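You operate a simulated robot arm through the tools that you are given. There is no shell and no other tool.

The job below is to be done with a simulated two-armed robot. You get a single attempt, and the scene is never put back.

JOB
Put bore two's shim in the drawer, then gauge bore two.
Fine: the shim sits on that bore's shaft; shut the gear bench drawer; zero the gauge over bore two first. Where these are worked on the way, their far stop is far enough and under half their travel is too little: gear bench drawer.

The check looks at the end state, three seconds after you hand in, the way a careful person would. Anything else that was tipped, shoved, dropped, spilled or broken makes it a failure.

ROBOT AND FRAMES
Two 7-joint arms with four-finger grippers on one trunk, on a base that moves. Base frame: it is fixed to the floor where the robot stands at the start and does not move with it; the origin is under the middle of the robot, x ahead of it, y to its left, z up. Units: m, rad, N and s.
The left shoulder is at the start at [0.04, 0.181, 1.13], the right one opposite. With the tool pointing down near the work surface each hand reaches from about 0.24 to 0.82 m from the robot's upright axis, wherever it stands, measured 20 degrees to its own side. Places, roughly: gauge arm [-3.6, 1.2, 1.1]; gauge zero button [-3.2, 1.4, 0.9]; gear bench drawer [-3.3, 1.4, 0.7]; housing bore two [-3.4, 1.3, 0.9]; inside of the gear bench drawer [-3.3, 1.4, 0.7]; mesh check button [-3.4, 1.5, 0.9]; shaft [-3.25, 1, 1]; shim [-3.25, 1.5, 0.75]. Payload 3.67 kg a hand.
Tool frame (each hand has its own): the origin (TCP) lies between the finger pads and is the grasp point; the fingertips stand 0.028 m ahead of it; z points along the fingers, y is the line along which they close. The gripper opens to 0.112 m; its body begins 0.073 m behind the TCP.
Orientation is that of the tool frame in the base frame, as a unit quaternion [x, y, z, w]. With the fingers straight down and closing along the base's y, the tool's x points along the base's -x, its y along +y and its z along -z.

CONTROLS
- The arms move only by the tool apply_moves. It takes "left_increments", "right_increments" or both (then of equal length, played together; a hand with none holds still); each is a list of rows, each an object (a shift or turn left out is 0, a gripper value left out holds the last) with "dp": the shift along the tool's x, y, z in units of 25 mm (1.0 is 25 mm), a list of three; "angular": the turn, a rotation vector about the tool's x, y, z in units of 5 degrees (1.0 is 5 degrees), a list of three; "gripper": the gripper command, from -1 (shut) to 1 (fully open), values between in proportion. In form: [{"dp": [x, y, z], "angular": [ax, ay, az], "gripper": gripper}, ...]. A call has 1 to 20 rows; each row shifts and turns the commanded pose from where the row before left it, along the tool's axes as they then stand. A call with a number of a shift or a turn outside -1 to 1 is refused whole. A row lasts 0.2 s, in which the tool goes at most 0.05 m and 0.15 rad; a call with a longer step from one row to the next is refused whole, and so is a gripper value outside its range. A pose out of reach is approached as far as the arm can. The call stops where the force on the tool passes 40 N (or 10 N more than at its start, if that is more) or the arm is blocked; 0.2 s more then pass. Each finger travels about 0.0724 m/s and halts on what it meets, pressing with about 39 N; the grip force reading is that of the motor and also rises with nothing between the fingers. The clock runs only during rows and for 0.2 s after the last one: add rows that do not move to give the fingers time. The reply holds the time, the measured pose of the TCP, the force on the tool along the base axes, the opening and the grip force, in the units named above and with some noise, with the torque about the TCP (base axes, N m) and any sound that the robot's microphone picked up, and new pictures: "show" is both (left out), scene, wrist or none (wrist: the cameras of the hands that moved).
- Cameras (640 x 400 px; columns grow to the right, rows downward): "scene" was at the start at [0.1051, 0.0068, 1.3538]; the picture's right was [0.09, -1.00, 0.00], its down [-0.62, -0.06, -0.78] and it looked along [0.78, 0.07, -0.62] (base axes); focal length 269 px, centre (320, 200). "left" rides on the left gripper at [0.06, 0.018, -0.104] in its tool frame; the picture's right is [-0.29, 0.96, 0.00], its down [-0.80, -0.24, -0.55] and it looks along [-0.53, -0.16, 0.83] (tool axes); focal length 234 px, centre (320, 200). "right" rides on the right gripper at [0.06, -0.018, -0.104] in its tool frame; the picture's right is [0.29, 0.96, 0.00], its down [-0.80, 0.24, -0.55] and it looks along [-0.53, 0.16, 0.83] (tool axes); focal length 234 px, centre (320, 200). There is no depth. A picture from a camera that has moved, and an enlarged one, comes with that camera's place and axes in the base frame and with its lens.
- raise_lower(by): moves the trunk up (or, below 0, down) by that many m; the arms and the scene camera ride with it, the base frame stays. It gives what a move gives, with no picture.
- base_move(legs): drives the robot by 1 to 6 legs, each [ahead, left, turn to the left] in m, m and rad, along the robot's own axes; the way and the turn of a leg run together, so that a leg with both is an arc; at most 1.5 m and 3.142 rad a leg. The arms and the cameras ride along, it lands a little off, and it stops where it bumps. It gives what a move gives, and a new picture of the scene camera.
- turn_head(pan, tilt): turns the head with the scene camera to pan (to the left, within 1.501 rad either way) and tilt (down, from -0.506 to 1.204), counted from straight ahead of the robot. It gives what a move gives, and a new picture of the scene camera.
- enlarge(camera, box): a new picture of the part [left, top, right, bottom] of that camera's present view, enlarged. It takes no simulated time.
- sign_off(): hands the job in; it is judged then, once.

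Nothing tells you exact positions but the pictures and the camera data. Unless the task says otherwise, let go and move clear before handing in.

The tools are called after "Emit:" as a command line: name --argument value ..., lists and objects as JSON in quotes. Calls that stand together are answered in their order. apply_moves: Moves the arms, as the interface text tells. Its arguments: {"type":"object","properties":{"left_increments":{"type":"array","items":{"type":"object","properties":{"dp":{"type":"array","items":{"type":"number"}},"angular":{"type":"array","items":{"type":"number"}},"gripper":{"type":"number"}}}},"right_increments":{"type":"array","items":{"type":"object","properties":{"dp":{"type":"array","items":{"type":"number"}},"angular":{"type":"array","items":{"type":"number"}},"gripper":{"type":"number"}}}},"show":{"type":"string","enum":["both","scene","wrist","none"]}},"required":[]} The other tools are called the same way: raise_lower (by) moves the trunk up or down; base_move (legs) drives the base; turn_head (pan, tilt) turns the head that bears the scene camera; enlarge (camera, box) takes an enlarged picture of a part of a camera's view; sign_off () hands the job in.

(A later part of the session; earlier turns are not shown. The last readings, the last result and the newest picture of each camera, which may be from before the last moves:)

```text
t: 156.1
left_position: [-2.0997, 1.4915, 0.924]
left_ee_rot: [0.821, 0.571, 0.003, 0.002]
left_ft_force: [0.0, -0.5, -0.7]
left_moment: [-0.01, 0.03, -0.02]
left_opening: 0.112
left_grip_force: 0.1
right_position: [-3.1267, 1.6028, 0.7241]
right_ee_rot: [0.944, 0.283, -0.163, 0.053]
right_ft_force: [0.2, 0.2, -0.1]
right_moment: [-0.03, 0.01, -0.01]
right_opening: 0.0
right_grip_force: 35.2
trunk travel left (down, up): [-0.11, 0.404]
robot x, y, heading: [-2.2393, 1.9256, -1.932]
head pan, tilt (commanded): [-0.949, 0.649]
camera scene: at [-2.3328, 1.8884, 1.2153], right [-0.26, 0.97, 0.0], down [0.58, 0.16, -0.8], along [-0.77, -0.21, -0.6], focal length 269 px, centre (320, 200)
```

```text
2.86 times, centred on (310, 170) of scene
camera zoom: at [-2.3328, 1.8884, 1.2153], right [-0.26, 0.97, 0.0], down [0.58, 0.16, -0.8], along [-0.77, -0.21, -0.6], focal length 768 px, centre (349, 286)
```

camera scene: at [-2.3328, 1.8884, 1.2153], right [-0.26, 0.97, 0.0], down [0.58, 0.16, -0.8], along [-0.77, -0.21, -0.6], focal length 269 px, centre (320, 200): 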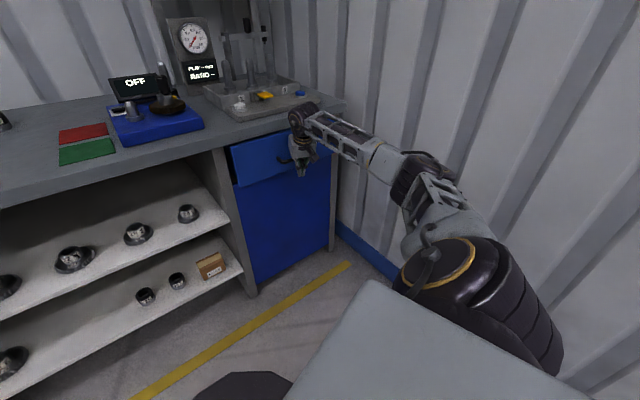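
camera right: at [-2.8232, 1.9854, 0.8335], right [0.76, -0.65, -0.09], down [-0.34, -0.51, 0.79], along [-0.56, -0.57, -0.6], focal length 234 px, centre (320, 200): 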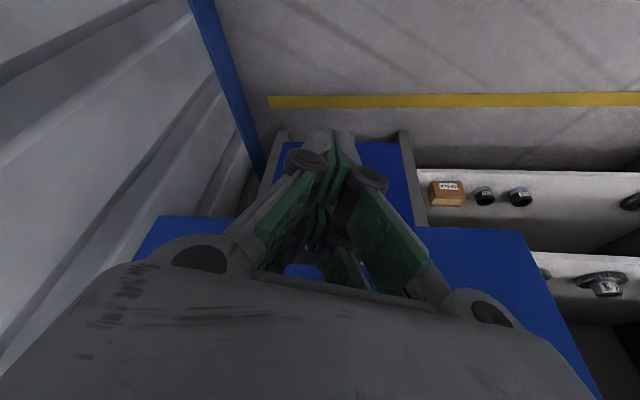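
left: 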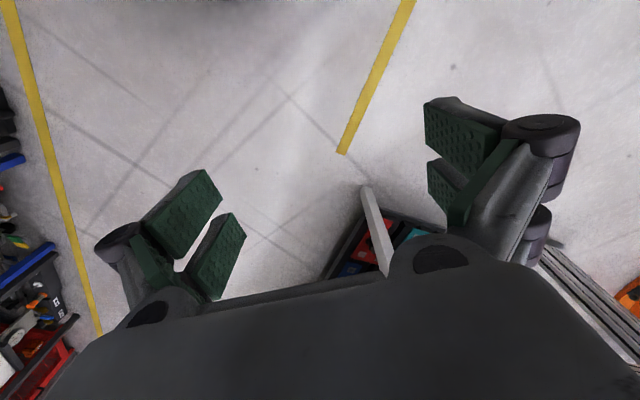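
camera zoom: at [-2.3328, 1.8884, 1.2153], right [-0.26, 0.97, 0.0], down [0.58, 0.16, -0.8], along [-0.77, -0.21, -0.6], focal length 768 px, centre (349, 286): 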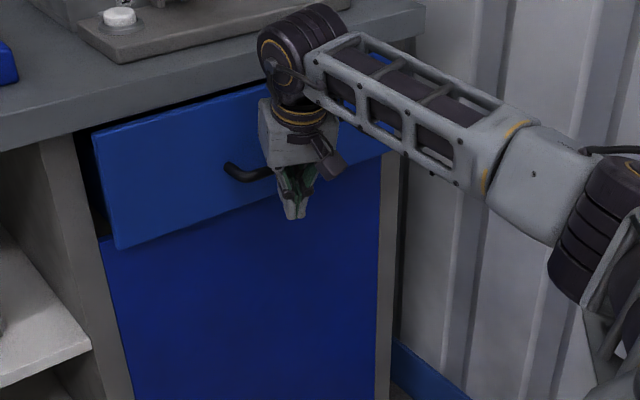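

Just a few centimetres left. Small steps until it seats.

Emit:
apply_moves --right_increments '[{"dp": [-0.354, 0.134, 0.129]}, {"dp": [-0.354, 0.134, 0.129]}, {"dp": [-0.354, 0.134, 0.129]}, {"dp": [-0.354, 0.134, 0.129]}, {"dp": [-0.354, 0.134, 0.129]}]' --show "scene"

Emit:
enlarge --camera "scene" --box '[200, 100, 420, 240]'

```text
t: 157.1
left_position: [-2.0986, 1.4919, 0.924]
left_ee_rot: [0.821, 0.57, 0.002, 0.002]
left_ft_force: [-0.5, 0.1, -0.1]
left_moment: [-0.03, -0.02, -0.01]
left_opening: 0.1119
left_grip_force: 0.1
right_position: [-3.1457, 1.5804, 0.7202]
right_ee_rot: [0.945, 0.283, -0.155, 0.049]
right_ft_force: [12.3, 10.6, 2.8]
right_moment: [-0.28, 0.31, 0.18]
right_opening: 0.0
right_grip_force: 35.7
trunk travel left (down, up): [-0.11, 0.404]
robot x, y, heading: [-2.2407, 1.9313, -1.935]
head pan, tilt (commanded): [-0.949, 0.649]
stopped in row 4 (right hand): the force on the tool passed its limit at 48 N (the readings are from after the stop); the commanded pose is now the measured one
camera scene: at [-2.3319, 1.8896, 1.2153], right [-0.26, 0.97, 0.0], down [0.58, 0.16, -0.8], along [-0.77, -0.2, -0.6], focal length 269 px, centre (320, 200)
```

scene: 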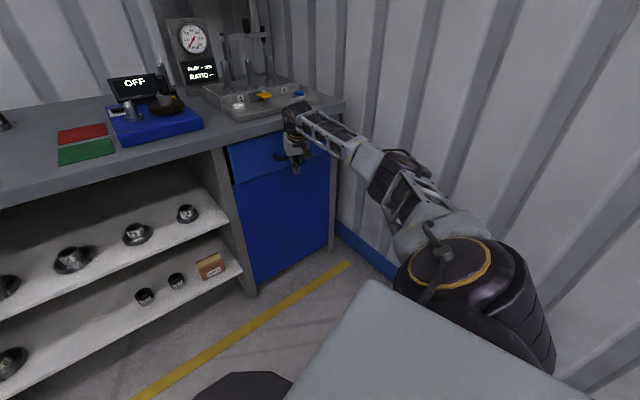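

```text
2.86 times, centred on (310, 170) of scene
camera zoom: at [-2.3319, 1.8896, 1.2153], right [-0.26, 0.97, 0.0], down [0.58, 0.16, -0.8], along [-0.77, -0.2, -0.6], focal length 768 px, centre (349, 286)
```

zoom: 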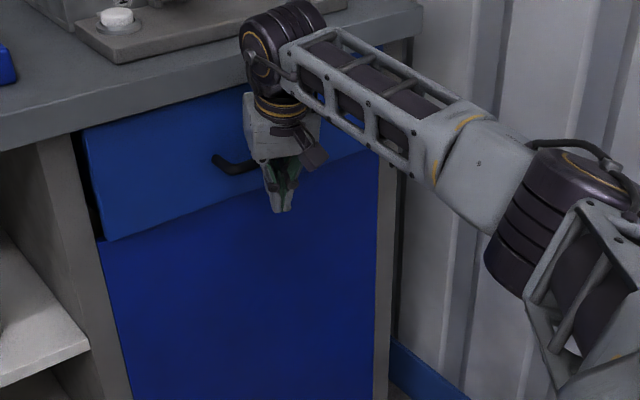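

The push ended on a firm stop and the drawer front is flush: it's shut. I'll back the hand off, then raise the trunk to study the gauge.

Emit:
apply_moves --right_increments '[{"dp": [0.6, -0.23, -0.22]}, {"dp": [0.885, -0.336, -0.322]}, {"dp": [0.885, -0.336, -0.322]}, {"dp": [0.885, -0.336, -0.322]}, {"dp": [0.885, -0.336, -0.322]}]' --show "none"

Emit:
raise_lower --by 0.25

Emit:
turn_head --pan -0.7 --tilt 0.5

Emit:
enlarge --camera "scene" --box '[250, 40, 430, 220]'

```text
t: 158.2
left_position: [-2.0996, 1.4934, 0.9243]
left_ee_rot: [0.821, 0.571, 0.002, 0.001]
left_ft_force: [-0.6, -0.6, 0.7]
left_moment: [0.0, 0.01, -0.03]
left_opening: 0.112
left_grip_force: 0.1
right_position: [-3.0723, 1.6719, 0.7224]
right_ee_rot: [0.945, 0.284, -0.155, 0.051]
right_ft_force: [-0.1, -0.4, -0.5]
right_moment: [-0.02, -0.01, -0.04]
right_opening: 0.0
right_grip_force: 35.5
trunk travel left (down, up): [-0.11, 0.404]
robot x, y, heading: [-2.2433, 1.9301, -1.933]
head pan, tilt (commanded): [-0.949, 0.649]
```

```text
t: 160.8
left_position: [-2.1006, 1.4918, 1.1735]
left_ee_rot: [0.821, 0.571, 0.002, 0.002]
left_ft_force: [0.1, 0.4, 0.7]
left_moment: [0.02, 0.0, 0.03]
left_opening: 0.1121
left_grip_force: 0.1
right_position: [-3.0738, 1.6707, 0.9718]
right_ee_rot: [0.945, 0.283, -0.156, 0.05]
right_ft_force: [0.1, -0.5, 0.3]
right_moment: [-0.01, -0.04, 0.03]
right_opening: 0.0
right_grip_force: 35.4
trunk travel left (down, up): [-0.36, 0.154]
robot x, y, heading: [-2.2402, 1.9342, -1.931]
head pan, tilt (commanded): [-0.949, 0.649]
```

```text
t: 161.6
left_position: [-2.0995, 1.4913, 1.1748]
left_ee_rot: [0.821, 0.571, 0.002, 0.001]
left_ft_force: [-1.1, 0.3, -0.1]
left_moment: [0.01, 0.03, 0.01]
left_opening: 0.1122
left_grip_force: 0.1
right_position: [-3.0735, 1.6705, 0.9714]
right_ee_rot: [0.945, 0.283, -0.155, 0.051]
right_ft_force: [-0.5, 0.4, -0.5]
right_moment: [-0.01, 0.01, 0.05]
right_opening: 0.0001
right_grip_force: 35.9
trunk travel left (down, up): [-0.36, 0.154]
robot x, y, heading: [-2.2435, 1.9312, -1.928]
head pan, tilt (commanded): [-0.7, 0.499]
camera scene: at [-2.3281, 1.8671, 1.4783], right [-0.49, 0.87, 0.0], down [0.42, 0.23, -0.88], along [-0.77, -0.43, -0.48], focal length 269 px, centre (320, 200)
```

scene: 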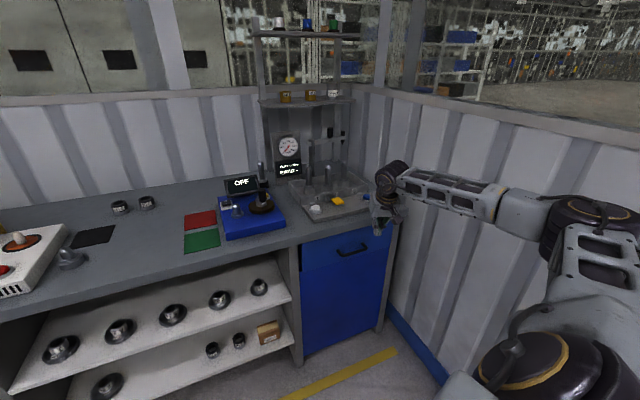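

```text
2.22 times, centred on (340, 130) of scene
camera zoom: at [-2.3281, 1.8671, 1.4783], right [-0.49, 0.87, 0.0], down [0.42, 0.23, -0.88], along [-0.77, -0.43, -0.48], focal length 597 px, centre (276, 356)
```

zoom: 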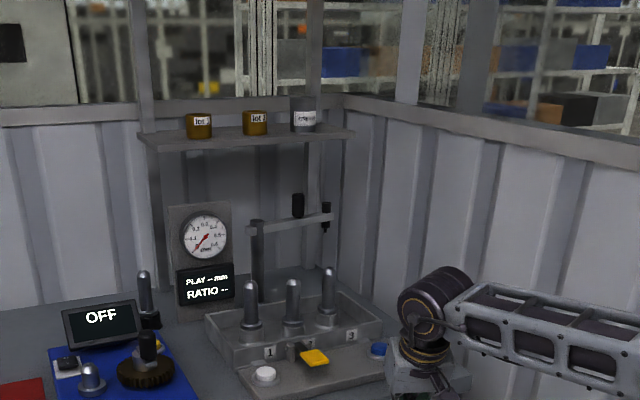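

The drawer is shut. The gauge's post stands directly behind bore two and its arm is parked off to the right and back, which is far to reach. I need to know how close my base can get, so I'll look at its front edge from two trunk heights.

Emit:
turn_head --pan 0.0 --tilt 0.9

Emit:
raise_lower --by -0.3

Emit:
turn_head --pan 0.0 --tilt 0.899

```text
t: 162.7
left_position: [-2.1003, 1.4922, 1.1737]
left_ee_rot: [0.821, 0.571, 0.002, 0.001]
left_ft_force: [0.1, -0.5, -1.2]
left_moment: [0.0, 0.0, 0.0]
left_opening: 0.1122
left_grip_force: 0.0
right_position: [-3.0742, 1.6712, 0.9732]
right_ee_rot: [0.945, 0.283, -0.155, 0.05]
right_ft_force: [-0.1, 0.2, 0.7]
right_moment: [0.01, 0.02, 0.01]
right_opening: 0.0002
right_grip_force: 35.8
trunk travel left (down, up): [-0.36, 0.154]
robot x, y, heading: [-2.2426, 1.9305, -1.931]
head pan, tilt (commanded): [0.0, 0.901]
camera scene: at [-2.2754, 1.8408, 1.4445], right [-0.94, 0.35, 0.0], down [0.28, 0.73, -0.62], along [-0.22, -0.58, -0.78], focal length 269 px, centre (320, 200)
```

scene: 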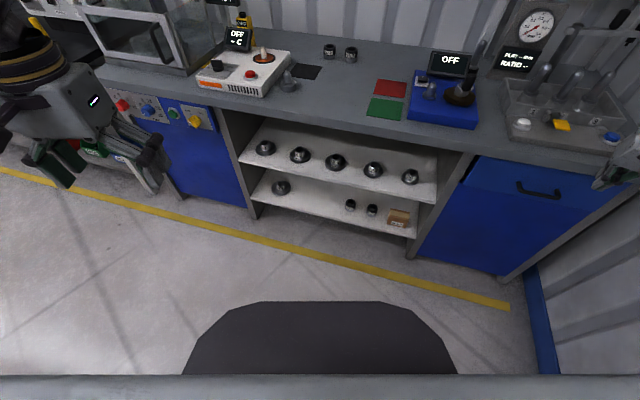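

```text
t: 165.7
left_position: [-2.0993, 1.4919, 0.8733]
left_ee_rot: [0.821, 0.57, 0.002, 0.002]
left_ft_force: [0.0, 0.8, -0.8]
left_moment: [0.01, -0.03, -0.01]
left_opening: 0.1118
left_grip_force: 0.1
right_position: [-3.0741, 1.6719, 0.6725]
right_ee_rot: [0.945, 0.283, -0.156, 0.05]
right_ft_force: [0.7, -0.3, 0.0]
right_moment: [0.0, 0.01, 0.03]
right_opening: 0.0002
right_grip_force: 35.3
trunk travel left (down, up): [-0.06, 0.454]
robot x, y, heading: [-2.2416, 1.931, -1.928]
head pan, tilt (commanded): [0.0, 0.901]
```

```text
t: 166.3
left_position: [-2.1, 1.4927, 0.8734]
left_ee_rot: [0.821, 0.571, 0.002, 0.001]
left_ft_force: [-0.3, 0.6, -0.3]
left_moment: [0.02, -0.02, -0.01]
left_opening: 0.1122
left_grip_force: 0.0
right_position: [-3.0732, 1.6712, 0.673]
right_ee_rot: [0.945, 0.284, -0.157, 0.05]
right_ft_force: [-0.2, -0.7, 0.5]
right_moment: [-0.01, 0.0, 0.03]
right_opening: 0.0
right_grip_force: 35.6
trunk travel left (down, up): [-0.06, 0.454]
robot x, y, heading: [-2.2406, 1.9284, -1.931]
head pan, tilt (commanded): [0.0, 0.899]
camera scene: at [-2.2753, 1.8407, 1.1444], right [-0.94, 0.35, 0.0], down [0.28, 0.73, -0.62], along [-0.22, -0.58, -0.78], focal length 269 px, centre (320, 200)
```

scene: 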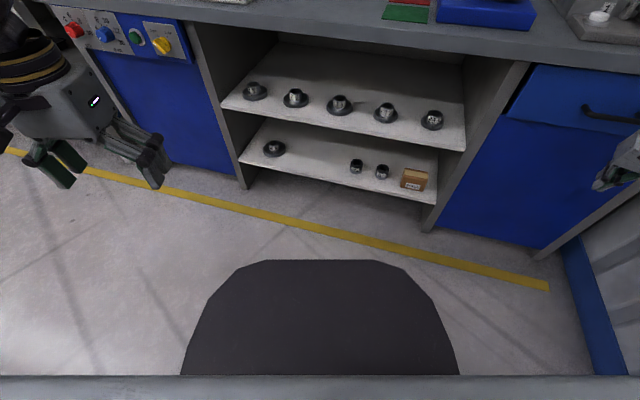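

Emit:
enlarge --camera "scene" --box '[160, 230, 480, 400]'

Emit:
raise_lower --by 0.3

Emit:
enlarge --camera "scene" --box '[160, 230, 480, 400]'

```text
2.00 times, centred on (320, 315) of scene
camera zoom: at [-2.2753, 1.8407, 1.1444], right [-0.94, 0.35, 0.0], down [0.28, 0.73, -0.62], along [-0.22, -0.58, -0.78], focal length 538 px, centre (320, -30)
```

zoom: 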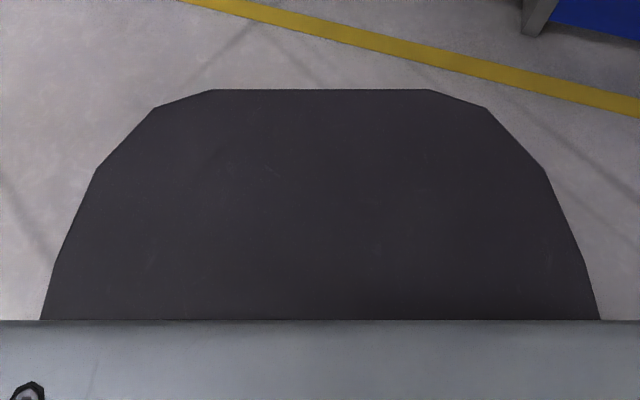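

```text
t: 169.3
left_position: [-2.1005, 1.4917, 1.1735]
left_ee_rot: [0.821, 0.571, 0.002, 0.002]
left_ft_force: [-0.5, 0.1, -0.3]
left_moment: [-0.02, -0.01, 0.0]
left_opening: 0.1119
left_grip_force: 0.0
right_position: [-3.0733, 1.6711, 0.9731]
right_ee_rot: [0.945, 0.282, -0.156, 0.049]
right_ft_force: [-0.4, -0.8, 0.2]
right_moment: [0.02, 0.01, 0.0]
right_opening: 0.0
right_grip_force: 35.7
trunk travel left (down, up): [-0.36, 0.154]
robot x, y, heading: [-2.2421, 1.93, -1.924]
head pan, tilt (commanded): [0.0, 0.899]
```

```text
2.00 times, centred on (320, 315) of scene
camera zoom: at [-2.2754, 1.8406, 1.4446], right [-0.94, 0.35, 0.0], down [0.28, 0.73, -0.62], along [-0.22, -0.58, -0.78], focal length 538 px, centre (320, -30)
```

zoom: 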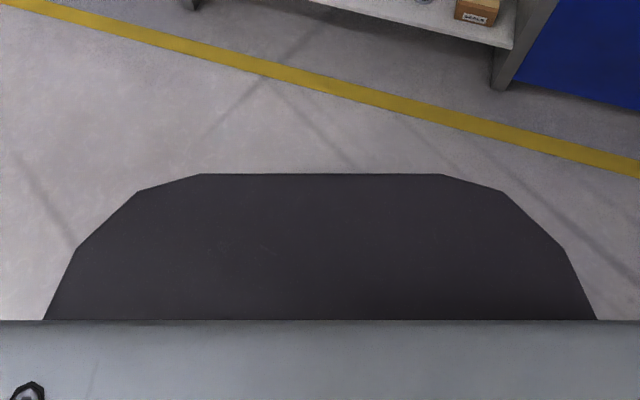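

The dark hump is part of my folding trunk, not the base rim, so there's room to stand closer. First I'll raise the right hand and bring it in toward my centre so it clears everything while I drive in.

Emit:
apply_moves --right_increments '[{"dp": [0.217, 0.647, -0.83]}, {"dp": [0.217, 0.647, -0.83]}, {"dp": [0.217, 0.647, -0.83]}, {"dp": [0.217, 0.647, -0.83]}, {"dp": [0.217, 0.647, -0.83]}, {"dp": [0.217, 0.647, -0.83]}, {"dp": [0.217, 0.647, -0.83]}, {"dp": [0.217, 0.647, -0.83]}, {"dp": [0.217, 0.647, -0.83]}, {"dp": [0.217, 0.647, -0.83]}]' --show "none"

Emit:
turn_head --pan -0.6 --tilt 0.5

```text
t: 171.5
left_position: [-2.0997, 1.4918, 1.1717]
left_ee_rot: [0.821, 0.571, 0.002, 0.002]
left_ft_force: [0.0, -0.1, 0.5]
left_moment: [0.03, 0.02, 0.01]
left_opening: 0.1122
left_grip_force: 0.0
right_position: [-2.8854, 1.6016, 1.1546]
right_ee_rot: [0.945, 0.283, -0.156, 0.05]
right_ft_force: [0.1, -0.6, 0.3]
right_moment: [0.0, 0.0, 0.01]
right_opening: 0.0
right_grip_force: 36.3
trunk travel left (down, up): [-0.36, 0.154]
robot x, y, heading: [-2.2429, 1.9306, -1.93]
head pan, tilt (commanded): [0.0, 0.899]
```

```text
t: 172.5
left_position: [-2.0997, 1.4908, 1.1731]
left_ee_rot: [0.821, 0.571, 0.002, 0.002]
left_ft_force: [0.2, -0.6, -1.0]
left_moment: [-0.02, 0.01, 0.04]
left_opening: 0.112
left_grip_force: 0.1
right_position: [-2.8852, 1.6015, 1.1528]
right_ee_rot: [0.945, 0.283, -0.156, 0.049]
right_ft_force: [-0.6, -1.1, -1.3]
right_moment: [-0.02, 0.01, 0.0]
right_opening: 0.0001
right_grip_force: 35.6
trunk travel left (down, up): [-0.36, 0.154]
robot x, y, heading: [-2.2423, 1.928, -1.93]
head pan, tilt (commanded): [-0.6, 0.499]
camera scene: at [-2.323, 1.8591, 1.4783], right [-0.57, 0.82, 0.0], down [0.39, 0.28, -0.88], along [-0.72, -0.5, -0.48], focal length 269 px, centre (320, 200)
```

scene: 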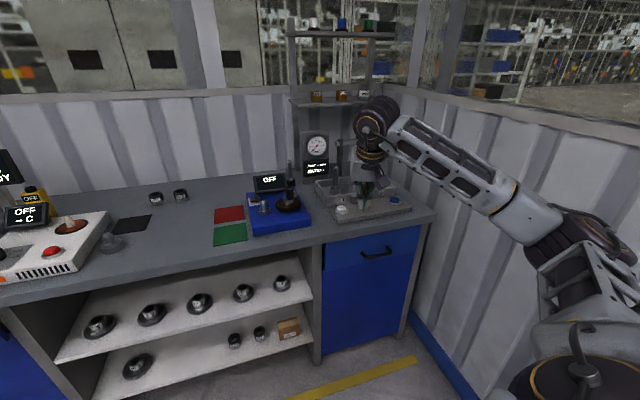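

Hand is raised to z 1.15 and clear. I'll drive in diagonally toward the fixture in two stages.

Emit:
base_move --legs '[[0, 0, 0.11], [0.15, -0.2, 0.0]]'

```text
t: 174.9
left_position: [-2.2835, 1.4144, 1.1739]
left_ee_rot: [0.788, 0.615, 0.002, 0.001]
left_ft_force: [-0.6, 0.3, -0.5]
left_moment: [0.01, -0.01, -0.01]
left_opening: 0.1122
left_grip_force: 0.0
right_position: [-3.0782, 1.4381, 1.155]
right_ee_rot: [0.928, 0.335, -0.154, 0.059]
right_ft_force: [-0.1, 0.2, -1.3]
right_moment: [-0.01, -0.02, -0.01]
right_opening: 0.0002
right_grip_force: 36.2
trunk travel left (down, up): [-0.36, 0.154]
robot x, y, heading: [-2.4728, 1.8369, -1.826]
head pan, tilt (commanded): [-0.6, 0.499]
camera scene: at [-2.547, 1.755, 1.4784], right [-0.66, 0.75, 0.0], down [0.36, 0.32, -0.88], along [-0.66, -0.58, -0.48], focal length 269 px, centre (320, 200)
```

scene: 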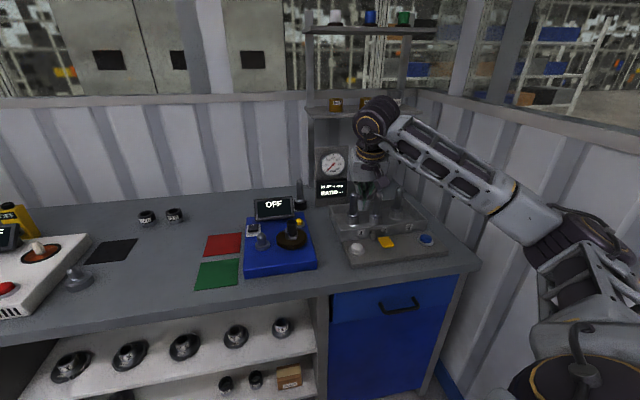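

Still clear. One more step in, mostly toward the bench, watching for contact.

Emit:
base_move --legs '[[0.125, -0.105, 0.0]]'

```text
t: 176.3
left_position: [-2.4166, 1.3192, 1.1742]
left_ee_rot: [0.788, 0.616, 0.002, 0.001]
left_ft_force: [0.7, -0.6, 0.4]
left_moment: [0.04, 0.02, -0.02]
left_opening: 0.1121
left_grip_force: 0.1
right_position: [-3.2103, 1.3405, 1.1557]
right_ee_rot: [0.927, 0.337, -0.153, 0.059]
right_ft_force: [-0.6, 0.2, -0.4]
right_moment: [0.03, 0.0, 0.03]
right_opening: 0.0
right_grip_force: 35.5
trunk travel left (down, up): [-0.36, 0.154]
robot x, y, heading: [-2.6047, 1.7368, -1.815]
head pan, tilt (commanded): [-0.6, 0.499]
camera scene: at [-2.6797, 1.6596, 1.4785], right [-0.66, 0.75, 0.0], down [0.36, 0.32, -0.88], along [-0.66, -0.58, -0.48], focal length 269 px, centre (320, 200)
```

scene: 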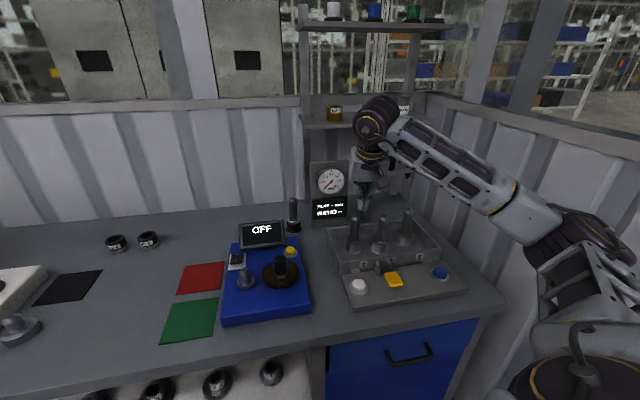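

No contact, and I'm close now. Let me enlarge the gauge to pin down its arm, knob and post from here.

Emit:
enlarge --camera "scene" --box '[290, 110, 470, 310]'

Emit:
enlarge --camera "right" --box '[0, 0, 640, 400]'

```text
2.00 times, centred on (380, 210) of scene
camera zoom: at [-2.6797, 1.6596, 1.4785], right [-0.66, 0.75, 0.0], down [0.36, 0.32, -0.88], along [-0.66, -0.58, -0.48], focal length 538 px, centre (200, 180)
```

zoom: 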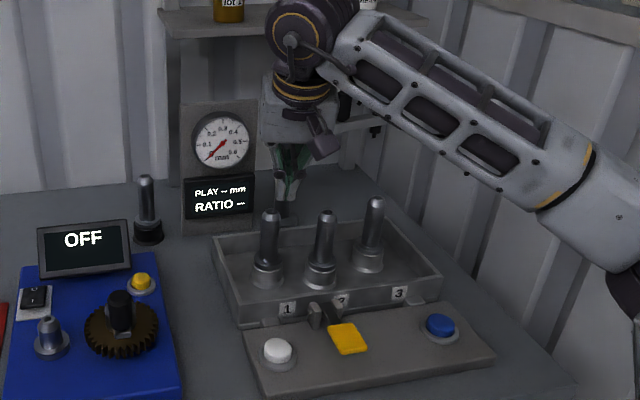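

```text
1.00 times, centred on (320, 200) of right (not enlarged: the box is as wide or as high as the picture)
camera zoom: at [-3.1525, 1.4129, 1.2348], right [0.82, -0.56, -0.09], down [-0.29, -0.55, 0.78], along [-0.49, -0.62, -0.61], focal length 234 px, centre (320, 200)
```

zoom: 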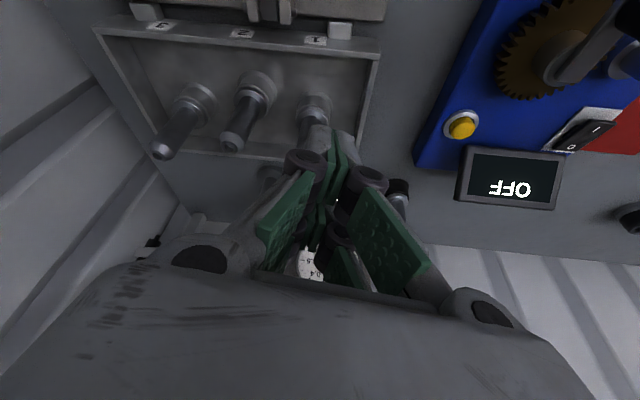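

My forearm hides the gauge arm. I'll tip the tool up toward level (fingers forward) and open the fingers, which also lets the wrist camera look at the knob.

Emit:
apply_moves --right_increments '[{"angular": [0, -1, 0], "gripper": -0.1}, {"angular": [0, -1, 0]}, {"angular": [0, -1, 0]}, {"angular": [0, -1, 0]}, {"angular": [0, -1, 0]}, {"angular": [0, -1, 0]}, {"angular": [0, -1, 0]}, {"angular": [0, -1, 0]}, {"angular": [0, -1, 0]}]' --show "both"

```text
t: 178.3
left_position: [-2.4189, 1.3195, 1.1736]
left_ee_rot: [0.787, 0.616, 0.002, 0.002]
left_ft_force: [0.0, 0.6, 0.4]
left_moment: [0.0, -0.05, 0.01]
left_opening: 0.1122
left_grip_force: 0.0
right_position: [-3.211, 1.3397, 1.1549]
right_ee_rot: [0.797, 0.287, -0.498, 0.183]
right_ft_force: [-0.6, -0.1, 0.3]
right_moment: [-0.01, 0.0, -0.01]
right_opening: 0.0504
right_grip_force: 0.0
trunk travel left (down, up): [-0.36, 0.154]
robot x, y, heading: [-2.6072, 1.7402, -1.825]
head pan, tilt (commanded): [-0.6, 0.499]
camera scene: at [-2.6807, 1.6591, 1.4784], right [-0.66, 0.75, 0.0], down [0.36, 0.32, -0.88], along [-0.66, -0.58, -0.48], focal length 269 px, centre (320, 200)
camera right: at [-3.1306, 1.4309, 1.1473], right [0.71, -0.65, -0.25], down [0.26, -0.08, 0.96], along [-0.65, -0.75, 0.11], focal length 234 px, centre (320, 200)
```

scene: 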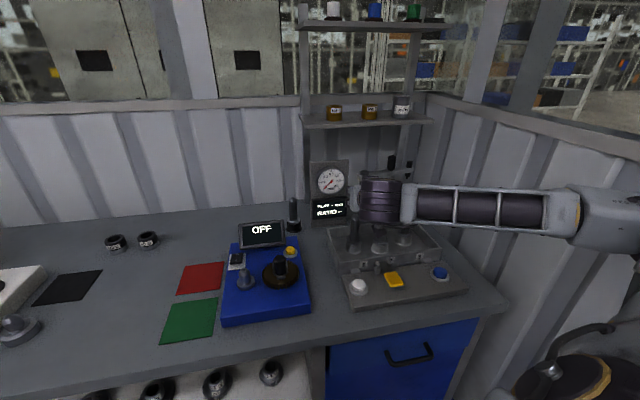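
right: 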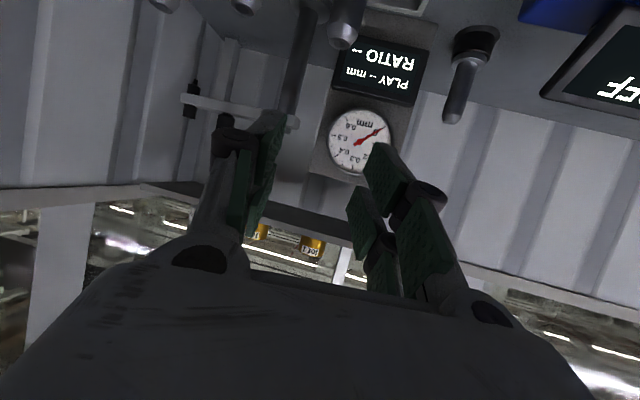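

From this view the gauge arm is about 0.205 m long (exactly the post-to-bore-two distance), parked pointing right, with its knob near S 3.60 / N 1.175, z ≈ 1.11. I'll extend the hand toward it before stepping closer.

Emit:
apply_moves --right_increments '[{"dp": [-0.38, -0.757, 0.773]}, {"dp": [-0.38, -0.757, 0.773]}, {"dp": [-0.38, -0.757, 0.773]}, {"dp": [-0.38, -0.757, 0.773]}, {"dp": [-0.38, -0.757, 0.773]}, {"dp": [-0.38, -0.757, 0.773]}]' --show "both"

```text
t: 179.7
left_position: [-2.4174, 1.3194, 1.1742]
left_ee_rot: [0.788, 0.616, 0.003, 0.002]
left_ft_force: [-0.2, 0.2, 0.4]
left_moment: [-0.01, 0.0, 0.02]
left_opening: 0.1121
left_grip_force: 0.1
right_position: [-3.3842, 1.3446, 1.1534]
right_ee_rot: [0.798, 0.287, -0.497, 0.183]
right_ft_force: [-0.6, 1.2, -0.9]
right_moment: [0.01, 0.0, -0.02]
right_opening: 0.0505
right_grip_force: 0.0
trunk travel left (down, up): [-0.36, 0.154]
robot x, y, heading: [-2.6077, 1.7393, -1.817]
head pan, tilt (commanded): [-0.6, 0.499]
camera scene: at [-2.6816, 1.659, 1.4783], right [-0.66, 0.75, 0.0], down [0.36, 0.32, -0.88], along [-0.66, -0.58, -0.48], focal length 269 px, centre (320, 200)
camera right: at [-3.3019, 1.4355, 1.1452], right [0.71, -0.65, -0.25], down [0.26, -0.09, 0.96], along [-0.65, -0.75, 0.11], focal length 234 px, centre (320, 200)
```

scene: 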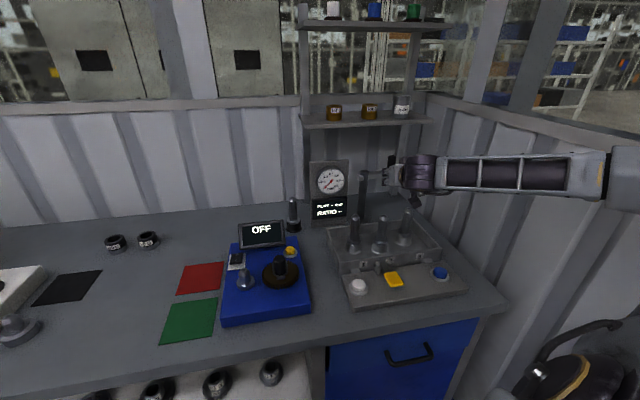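
right: 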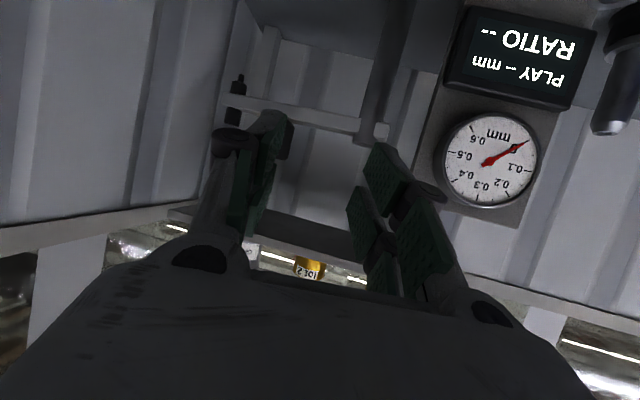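

No reach trouble so far. Let me enlarge both views around the gauge arm.

Emit:
enlarge --camera "scene" --box '[330, 120, 450, 240]'

Emit:
enlarge --camera "right" --box '[160, 40, 480, 240]'

```text
3.33 times, centred on (390, 180) of scene
camera zoom: at [-2.6816, 1.659, 1.4783], right [-0.66, 0.75, 0.0], down [0.36, 0.32, -0.88], along [-0.66, -0.58, -0.48], focal length 896 px, centre (87, 267)
```

zoom: 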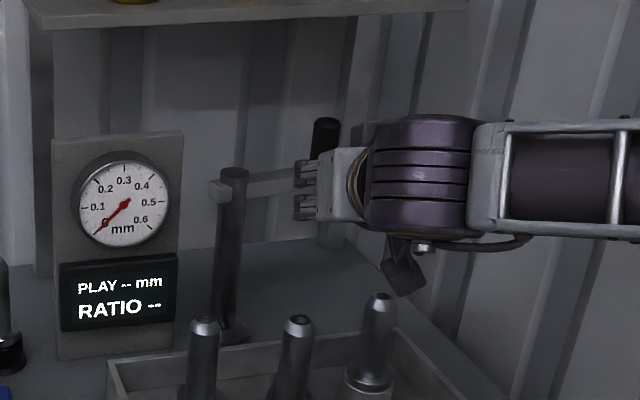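

```text
2.00 times, centred on (320, 140) of right
camera zoom: at [-3.3019, 1.4355, 1.1452], right [0.71, -0.65, -0.25], down [0.26, -0.09, 0.96], along [-0.65, -0.75, 0.11], focal length 468 px, centre (320, 320)
```

zoom: 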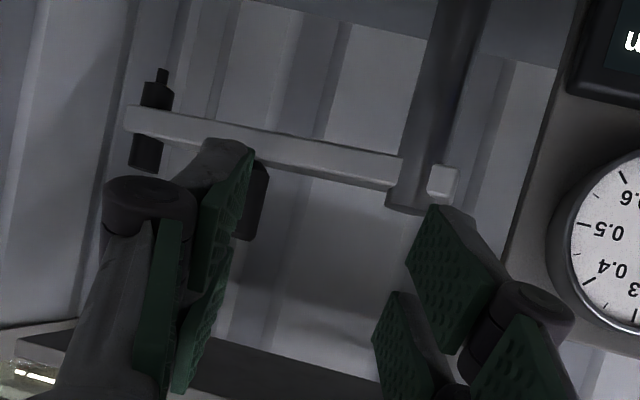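

The knob is at about S 3.587, N 1.161 with its top at z ≈ 1.145; the post sits right behind bore two. I need about 9 cm more reach, so I'll edge the base straight toward the bench.

Emit:
base_move --legs '[[0.05, -0.02, 0.0]]'

```text
t: 180.7
left_position: [-2.4465, 1.2786, 1.1736]
left_ee_rot: [0.787, 0.616, 0.001, 0.002]
left_ft_force: [0.1, -1.0, 0.7]
left_moment: [-0.01, 0.03, -0.05]
left_opening: 0.1117
left_grip_force: 0.0
right_position: [-3.41, 1.3043, 1.1551]
right_ee_rot: [0.797, 0.287, -0.498, 0.183]
right_ft_force: [0.4, 0.6, -0.1]
right_moment: [0.02, 0.0, -0.02]
right_opening: 0.0504
right_grip_force: 0.1
trunk travel left (down, up): [-0.36, 0.154]
robot x, y, heading: [-2.6371, 1.699, -1.818]
head pan, tilt (commanded): [-0.6, 0.499]
camera scene: at [-2.7091, 1.619, 1.4787], right [-0.66, 0.75, 0.0], down [0.36, 0.31, -0.88], along [-0.66, -0.58, -0.48], focal length 269 px, centre (320, 200)
```

scene: 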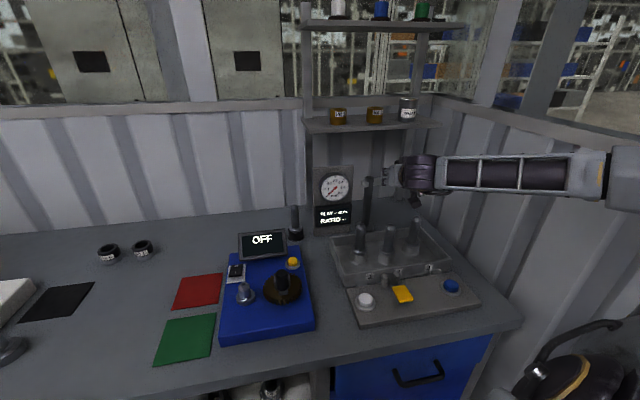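

Still no contact. Another small step in.

Emit:
base_move --legs '[[0.04, -0.017, 0.0]]'

Emit:
enlarge --camera "scene" --box '[330, 120, 450, 240]'

Emit:
enlarge --camera "right" --box '[160, 40, 480, 240]'

```text
t: 181.6
left_position: [-2.4706, 1.245, 1.1755]
left_ee_rot: [0.787, 0.616, 0.001, 0.003]
left_ft_force: [-0.3, 0.4, -0.5]
left_moment: [-0.06, 0.04, 0.0]
left_opening: 0.1119
left_grip_force: 0.0
right_position: [-3.4361, 1.2718, 1.1567]
right_ee_rot: [0.797, 0.287, -0.499, 0.183]
right_ft_force: [0.3, -0.1, 0.0]
right_moment: [0.04, -0.03, 0.01]
right_opening: 0.0505
right_grip_force: 0.1
trunk travel left (down, up): [-0.36, 0.154]
robot x, y, heading: [-2.6662, 1.6637, -1.824]
head pan, tilt (commanded): [-0.6, 0.499]
camera scene: at [-2.7339, 1.587, 1.4788], right [-0.66, 0.75, 0.0], down [0.36, 0.31, -0.88], along [-0.66, -0.58, -0.48], focal length 269 px, centre (320, 200)
```

scene: 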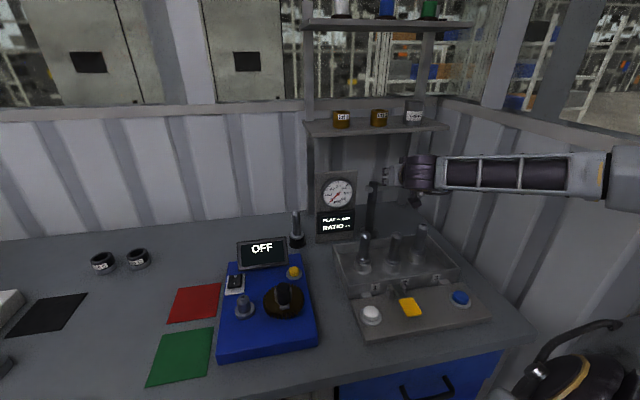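

```text
3.33 times, centred on (390, 180) of scene
camera zoom: at [-2.7339, 1.587, 1.4788], right [-0.66, 0.75, 0.0], down [0.36, 0.31, -0.88], along [-0.66, -0.58, -0.48], focal length 896 px, centre (87, 267)
```

zoom: 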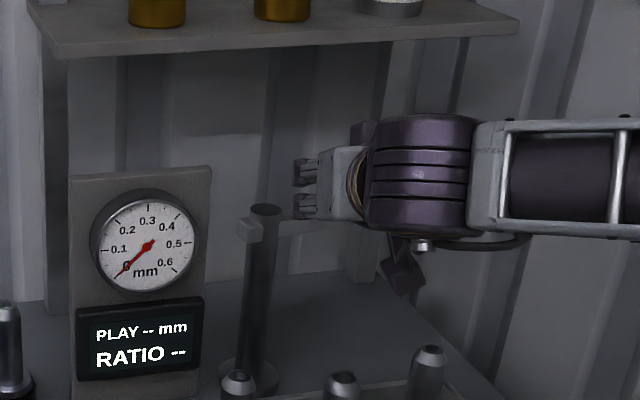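

```text
2.00 times, centred on (320, 140) of right
camera zoom: at [-3.3549, 1.3626, 1.1491], right [0.71, -0.66, -0.25], down [0.27, -0.08, 0.96], along [-0.65, -0.75, 0.12], focal length 468 px, centre (320, 320)
```

zoom: 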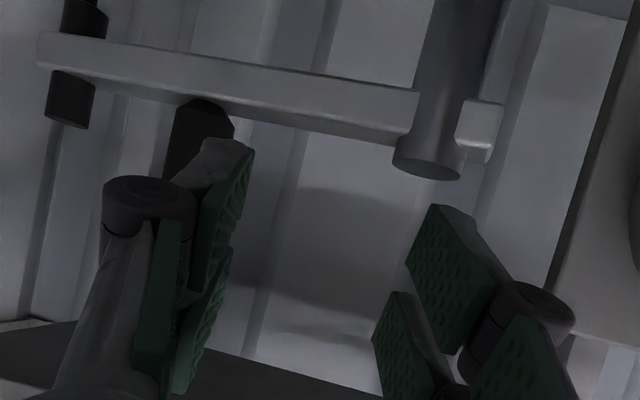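

The knob is just right of the left-hand finger. I'll shift the hand sideways to line up, then advance so the fingertips straddle the knob above the bar.

Emit:
apply_moves --right_increments '[{"dp": [-0.32, -0.68, 0]}, {"dp": [-0.32, -0.68, 0]}, {"dp": [-0.32, -0.68, 0]}, {"dp": [0, 0, 0.7]}, {"dp": [0, 0, 0.7]}]' --show "none"

Emit:
enlarge --camera "right" --box '[160, 40, 480, 240]'

Emit:
enlarge --camera "scene" --box '[330, 120, 450, 240]'

```text
t: 182.8
left_position: [-2.4745, 1.2426, 1.173]
left_ee_rot: [0.788, 0.616, 0.002, 0.002]
left_ft_force: [-0.5, -0.9, 0.7]
left_moment: [0.03, -0.03, -0.04]
left_opening: 0.1122
left_grip_force: 0.0
right_position: [-3.5029, 1.2789, 1.1571]
right_ee_rot: [0.799, 0.287, -0.497, 0.182]
right_ft_force: [-0.9, -0.6, -1.2]
right_moment: [0.01, 0.01, 0.01]
right_opening: 0.0504
right_grip_force: 0.0
trunk travel left (down, up): [-0.36, 0.154]
robot x, y, heading: [-2.6652, 1.6641, -1.823]
head pan, tilt (commanded): [-0.6, 0.499]
```

```text
2.00 times, centred on (320, 140) of right
camera zoom: at [-3.423, 1.371, 1.1508], right [0.71, -0.66, -0.25], down [0.26, -0.09, 0.96], along [-0.65, -0.75, 0.11], focal length 468 px, centre (320, 320)
```

zoom: 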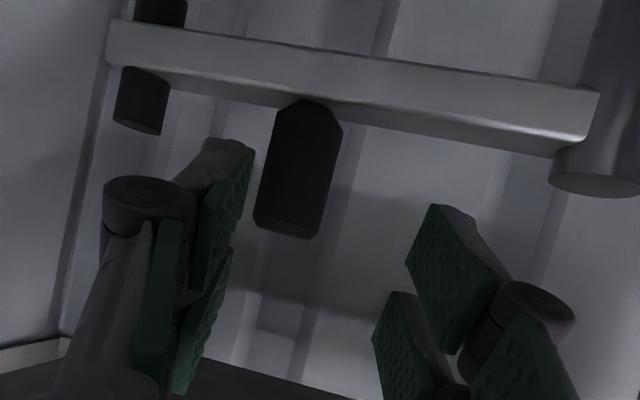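

```text
3.33 times, centred on (390, 180) of scene
camera zoom: at [-2.7385, 1.582, 1.4782], right [-0.66, 0.75, 0.0], down [0.36, 0.32, -0.88], along [-0.66, -0.58, -0.48], focal length 896 px, centre (87, 267)
```

zoom: 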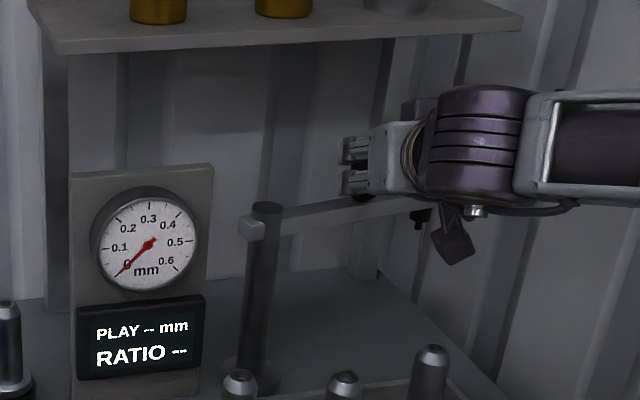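

The knob is clearly visible and nearly centred. A small sideways correction, then advance about 7 cm onto it.

Emit:
apply_moves --right_increments '[{"dp": [-0.28, -0.5, 0]}, {"dp": [0, 0, 0.7]}, {"dp": [0, 0, 0.7]}, {"dp": [0, 0, 0.7]}]' --show "none"

Emit:
enlarge --camera "right" --box '[160, 40, 480, 240]'

Emit:
enlarge --camera "scene" --box '[330, 120, 450, 240]'

```text
t: 183.8
left_position: [-2.4746, 1.2428, 1.1742]
left_ee_rot: [0.787, 0.617, 0.003, 0.002]
left_ft_force: [-0.1, 0.4, -0.4]
left_moment: [-0.01, 0.0, 0.03]
left_opening: 0.1121
left_grip_force: 0.1
right_position: [-3.5503, 1.257, 1.1416]
right_ee_rot: [0.798, 0.287, -0.497, 0.183]
right_ft_force: [0.5, -0.1, 0.2]
right_moment: [0.01, -0.02, 0.01]
right_opening: 0.0504
right_grip_force: 0.0
trunk travel left (down, up): [-0.36, 0.154]
robot x, y, heading: [-2.6606, 1.6611, -1.821]
head pan, tilt (commanded): [-0.6, 0.499]
```

```text
2.00 times, centred on (320, 140) of right
camera zoom: at [-3.4689, 1.3487, 1.1346], right [0.71, -0.66, -0.25], down [0.26, -0.09, 0.96], along [-0.65, -0.75, 0.11], focal length 468 px, centre (320, 320)
```

zoom: 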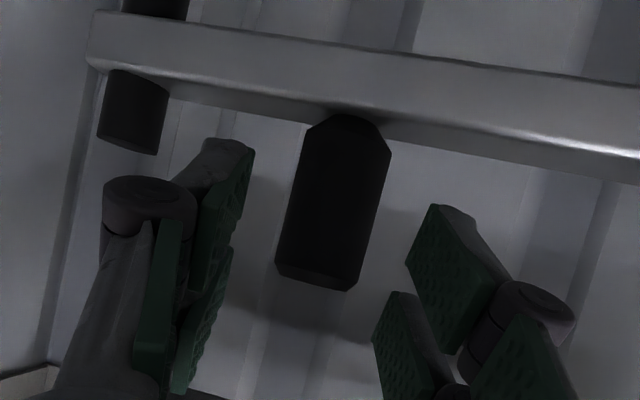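

```text
3.33 times, centred on (390, 180) of scene
camera zoom: at [-2.7382, 1.5825, 1.4783], right [-0.66, 0.75, 0.0], down [0.36, 0.32, -0.88], along [-0.66, -0.58, -0.48], focal length 896 px, centre (87, 267)
```

zoom: 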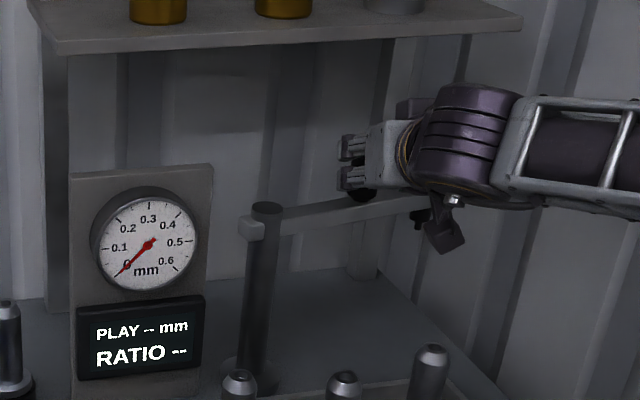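

The fingers are around the knob, just a little high. I'll drop 1 cm and close on it.

Emit:
apply_moves --right_increments '[{"dp": [0.4, -0.05, 0.1]}, {"gripper": -0.4}, {"gripper": -0.7}, {"gripper": -1}, {"gripper": -1}]' --show "none"

Emit:
enlarge --camera "right" --box '[160, 40, 480, 240]'

```text
t: 184.9
left_position: [-2.4724, 1.2432, 1.1741]
left_ee_rot: [0.787, 0.617, 0.002, 0.002]
left_ft_force: [-0.3, 0.3, 0.2]
left_moment: [-0.01, 0.02, -0.01]
left_opening: 0.1118
left_grip_force: 0.1
right_position: [-3.5486, 1.2618, 1.1334]
right_ee_rot: [0.798, 0.287, -0.498, 0.183]
right_ft_force: [2.9, 0.7, 2.6]
right_moment: [-0.07, 0.05, 0.04]
right_opening: 0.0
right_grip_force: 36.0
trunk travel left (down, up): [-0.36, 0.154]
robot x, y, heading: [-2.6647, 1.662, -1.822]
head pan, tilt (commanded): [-0.6, 0.499]
```

```text
2.00 times, centred on (320, 140) of right
camera zoom: at [-3.4671, 1.352, 1.126], right [0.71, -0.66, -0.25], down [0.26, -0.08, 0.96], along [-0.65, -0.75, 0.11], focal length 468 px, centre (320, 320)
```

zoom: 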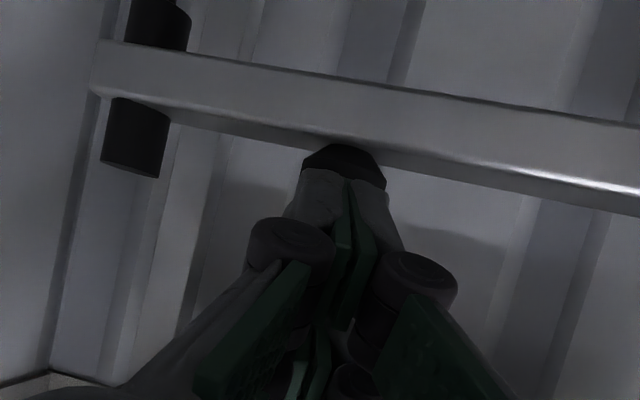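

The fingers closed just short of the knob. I'll reopen, raise slightly, advance another 3–4 cm and try again.

Emit:
apply_moves --right_increments '[{"dp": [0, 0, -0.3], "gripper": -0.1}, {"gripper": -0.1}, {"gripper": -0.1}, {"dp": [-0.5, 0.05, 0.3]}, {"dp": [-0.1, 0, 0.6]}, {"dp": [-0.1, 0, 0.6]}]' --show "none"

Emit:
enlarge --camera "right" --box '[160, 40, 480, 240]'

Emit:
enlarge --camera "scene" --box '[330, 120, 450, 240]'

```text
t: 186.3
left_position: [-2.4744, 1.2423, 1.1749]
left_ee_rot: [0.788, 0.616, 0.003, 0.003]
left_ft_force: [-0.9, -0.4, -0.7]
left_moment: [-0.02, 0.02, -0.03]
left_opening: 0.1119
left_grip_force: 0.0
right_position: [-3.574, 1.2384, 1.1304]
right_ee_rot: [0.799, 0.289, -0.495, 0.182]
right_ft_force: [0.0, 0.0, -2.3]
right_moment: [-0.03, 0.11, 0.01]
right_opening: 0.0504
right_grip_force: 0.0
trunk travel left (down, up): [-0.36, 0.154]
robot x, y, heading: [-2.661, 1.6651, -1.822]
head pan, tilt (commanded): [-0.6, 0.499]
```

```text
2.00 times, centred on (320, 140) of right
camera zoom: at [-3.4936, 1.3299, 1.1247], right [0.71, -0.65, -0.25], down [0.26, -0.09, 0.96], along [-0.65, -0.75, 0.11], focal length 468 px, centre (320, 320)
```

zoom: 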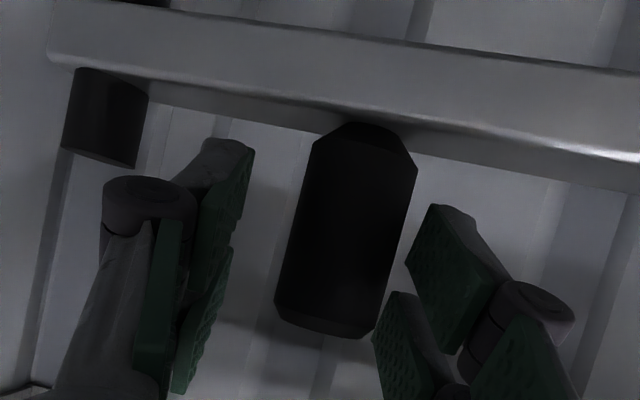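

```text
3.33 times, centred on (390, 180) of scene
camera zoom: at [-2.7372, 1.5828, 1.4782], right [-0.66, 0.75, 0.0], down [0.36, 0.32, -0.88], along [-0.66, -0.58, -0.48], focal length 896 px, centre (87, 267)
```

zoom: 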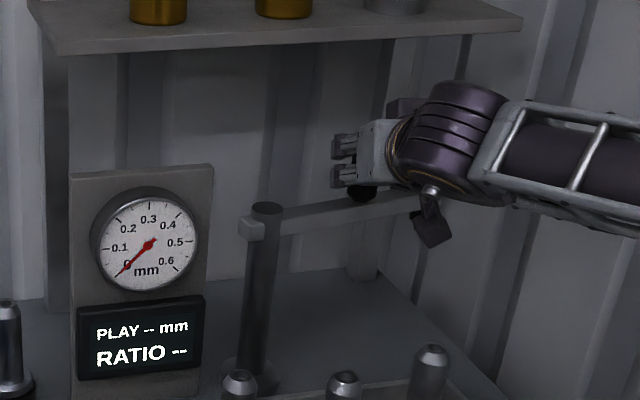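

Now the knob should be between the fingertips. Closing.

Emit:
apply_moves --right_increments '[{"dp": [0, 0.1, 0.2], "gripper": -0.3}, {"gripper": -0.6}, {"gripper": -1}, {"gripper": -1}]' --show "none"

Emit:
enlarge --camera "right" --box '[160, 40, 480, 240]'

```text
t: 187.3
left_position: [-2.473, 1.2429, 1.1729]
left_ee_rot: [0.787, 0.616, 0.003, 0.002]
left_ft_force: [-0.2, 0.2, 0.0]
left_moment: [0.0, -0.02, 0.0]
left_opening: 0.1119
left_grip_force: 0.0
right_position: [-3.5757, 1.2326, 1.1319]
right_ee_rot: [0.797, 0.288, -0.498, 0.183]
right_ft_force: [0.7, -1.2, 0.9]
right_moment: [0.41, 0.25, -0.13]
right_opening: 0.029
right_grip_force: 45.5
trunk travel left (down, up): [-0.36, 0.154]
robot x, y, heading: [-2.6658, 1.6619, -1.82]
head pan, tilt (commanded): [-0.6, 0.499]
```

```text
2.00 times, centred on (320, 140) of right
camera zoom: at [-3.4954, 1.3235, 1.1248], right [0.71, -0.65, -0.25], down [0.26, -0.09, 0.96], along [-0.65, -0.75, 0.11], focal length 468 px, centre (320, 320)
```

zoom: 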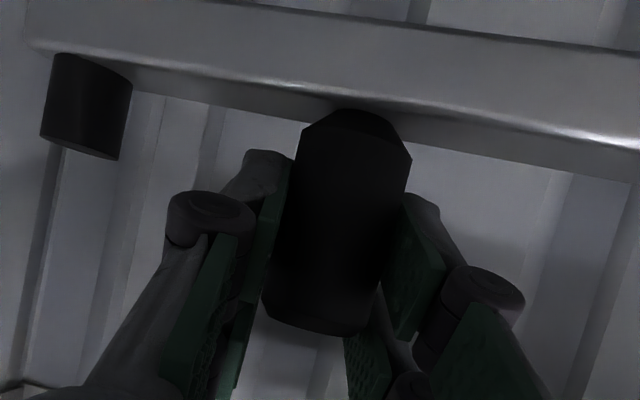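

I have the knob (29 mm wide). I'll swing the gauge arm toward me along its arc, starting with a short stretch to feel the resistance.

Emit:
apply_moves --right_increments '[{"dp": [0.206, -0.166, -0.428]}, {"dp": [0.206, -0.166, -0.428]}, {"dp": [0.274, -0.062, -0.564]}, {"dp": [0.274, -0.062, -0.564]}]' --show "both"

Emit:
enlarge --camera "scene" --box '[330, 120, 450, 240]'

```text
t: 187.8
left_position: [-2.4734, 1.2452, 1.1754]
left_ee_rot: [0.787, 0.616, 0.001, 0.003]
left_ft_force: [-0.2, 0.4, 0.2]
left_moment: [-0.01, -0.05, 0.0]
left_opening: 0.1119
left_grip_force: 0.1
right_position: [-3.5682, 1.2443, 1.1309]
right_ee_rot: [0.795, 0.294, -0.498, 0.181]
right_ft_force: [9.2, 3.3, 5.2]
right_moment: [0.33, -0.98, 0.89]
right_opening: 0.0292
right_grip_force: 45.1
trunk travel left (down, up): [-0.36, 0.154]
robot x, y, heading: [-2.6636, 1.6628, -1.822]
head pan, tilt (commanded): [-0.6, 0.499]
stopped in row 2 (right hand): the force on the tool passed its limit at 51 N (the readings are from after the stop); the commanded pose is now the measured one
camera scene: at [-2.7367, 1.5849, 1.4784], right [-0.66, 0.75, 0.0], down [0.36, 0.32, -0.88], along [-0.66, -0.58, -0.48], focal length 269 px, centre (320, 200)
camera right: at [-3.4881, 1.3364, 1.1239], right [0.71, -0.65, -0.26], down [0.27, -0.09, 0.96], along [-0.64, -0.76, 0.11], focal length 234 px, centre (320, 200)
```

scene: 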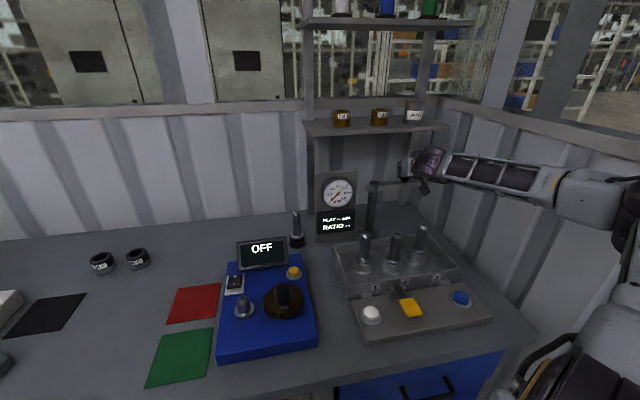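
right: 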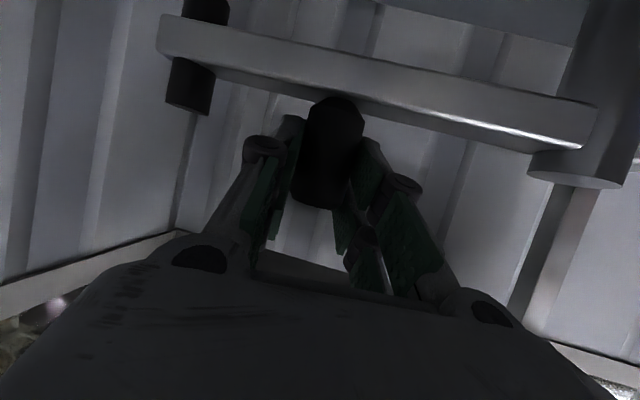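

```text
3.33 times, centred on (390, 180) of scene
camera zoom: at [-2.7367, 1.5849, 1.4784], right [-0.66, 0.75, 0.0], down [0.36, 0.32, -0.88], along [-0.66, -0.58, -0.48], focal length 896 px, centre (87, 267)
```

zoom: 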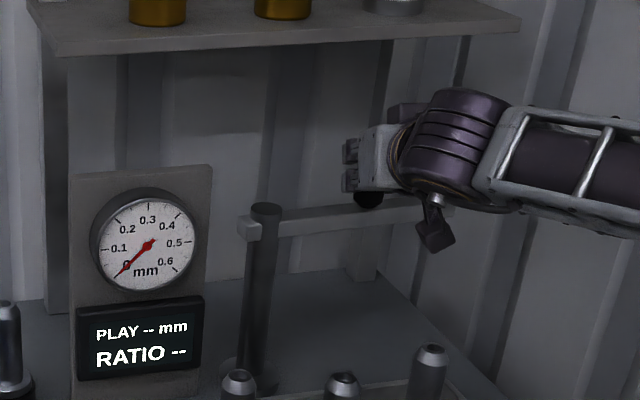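

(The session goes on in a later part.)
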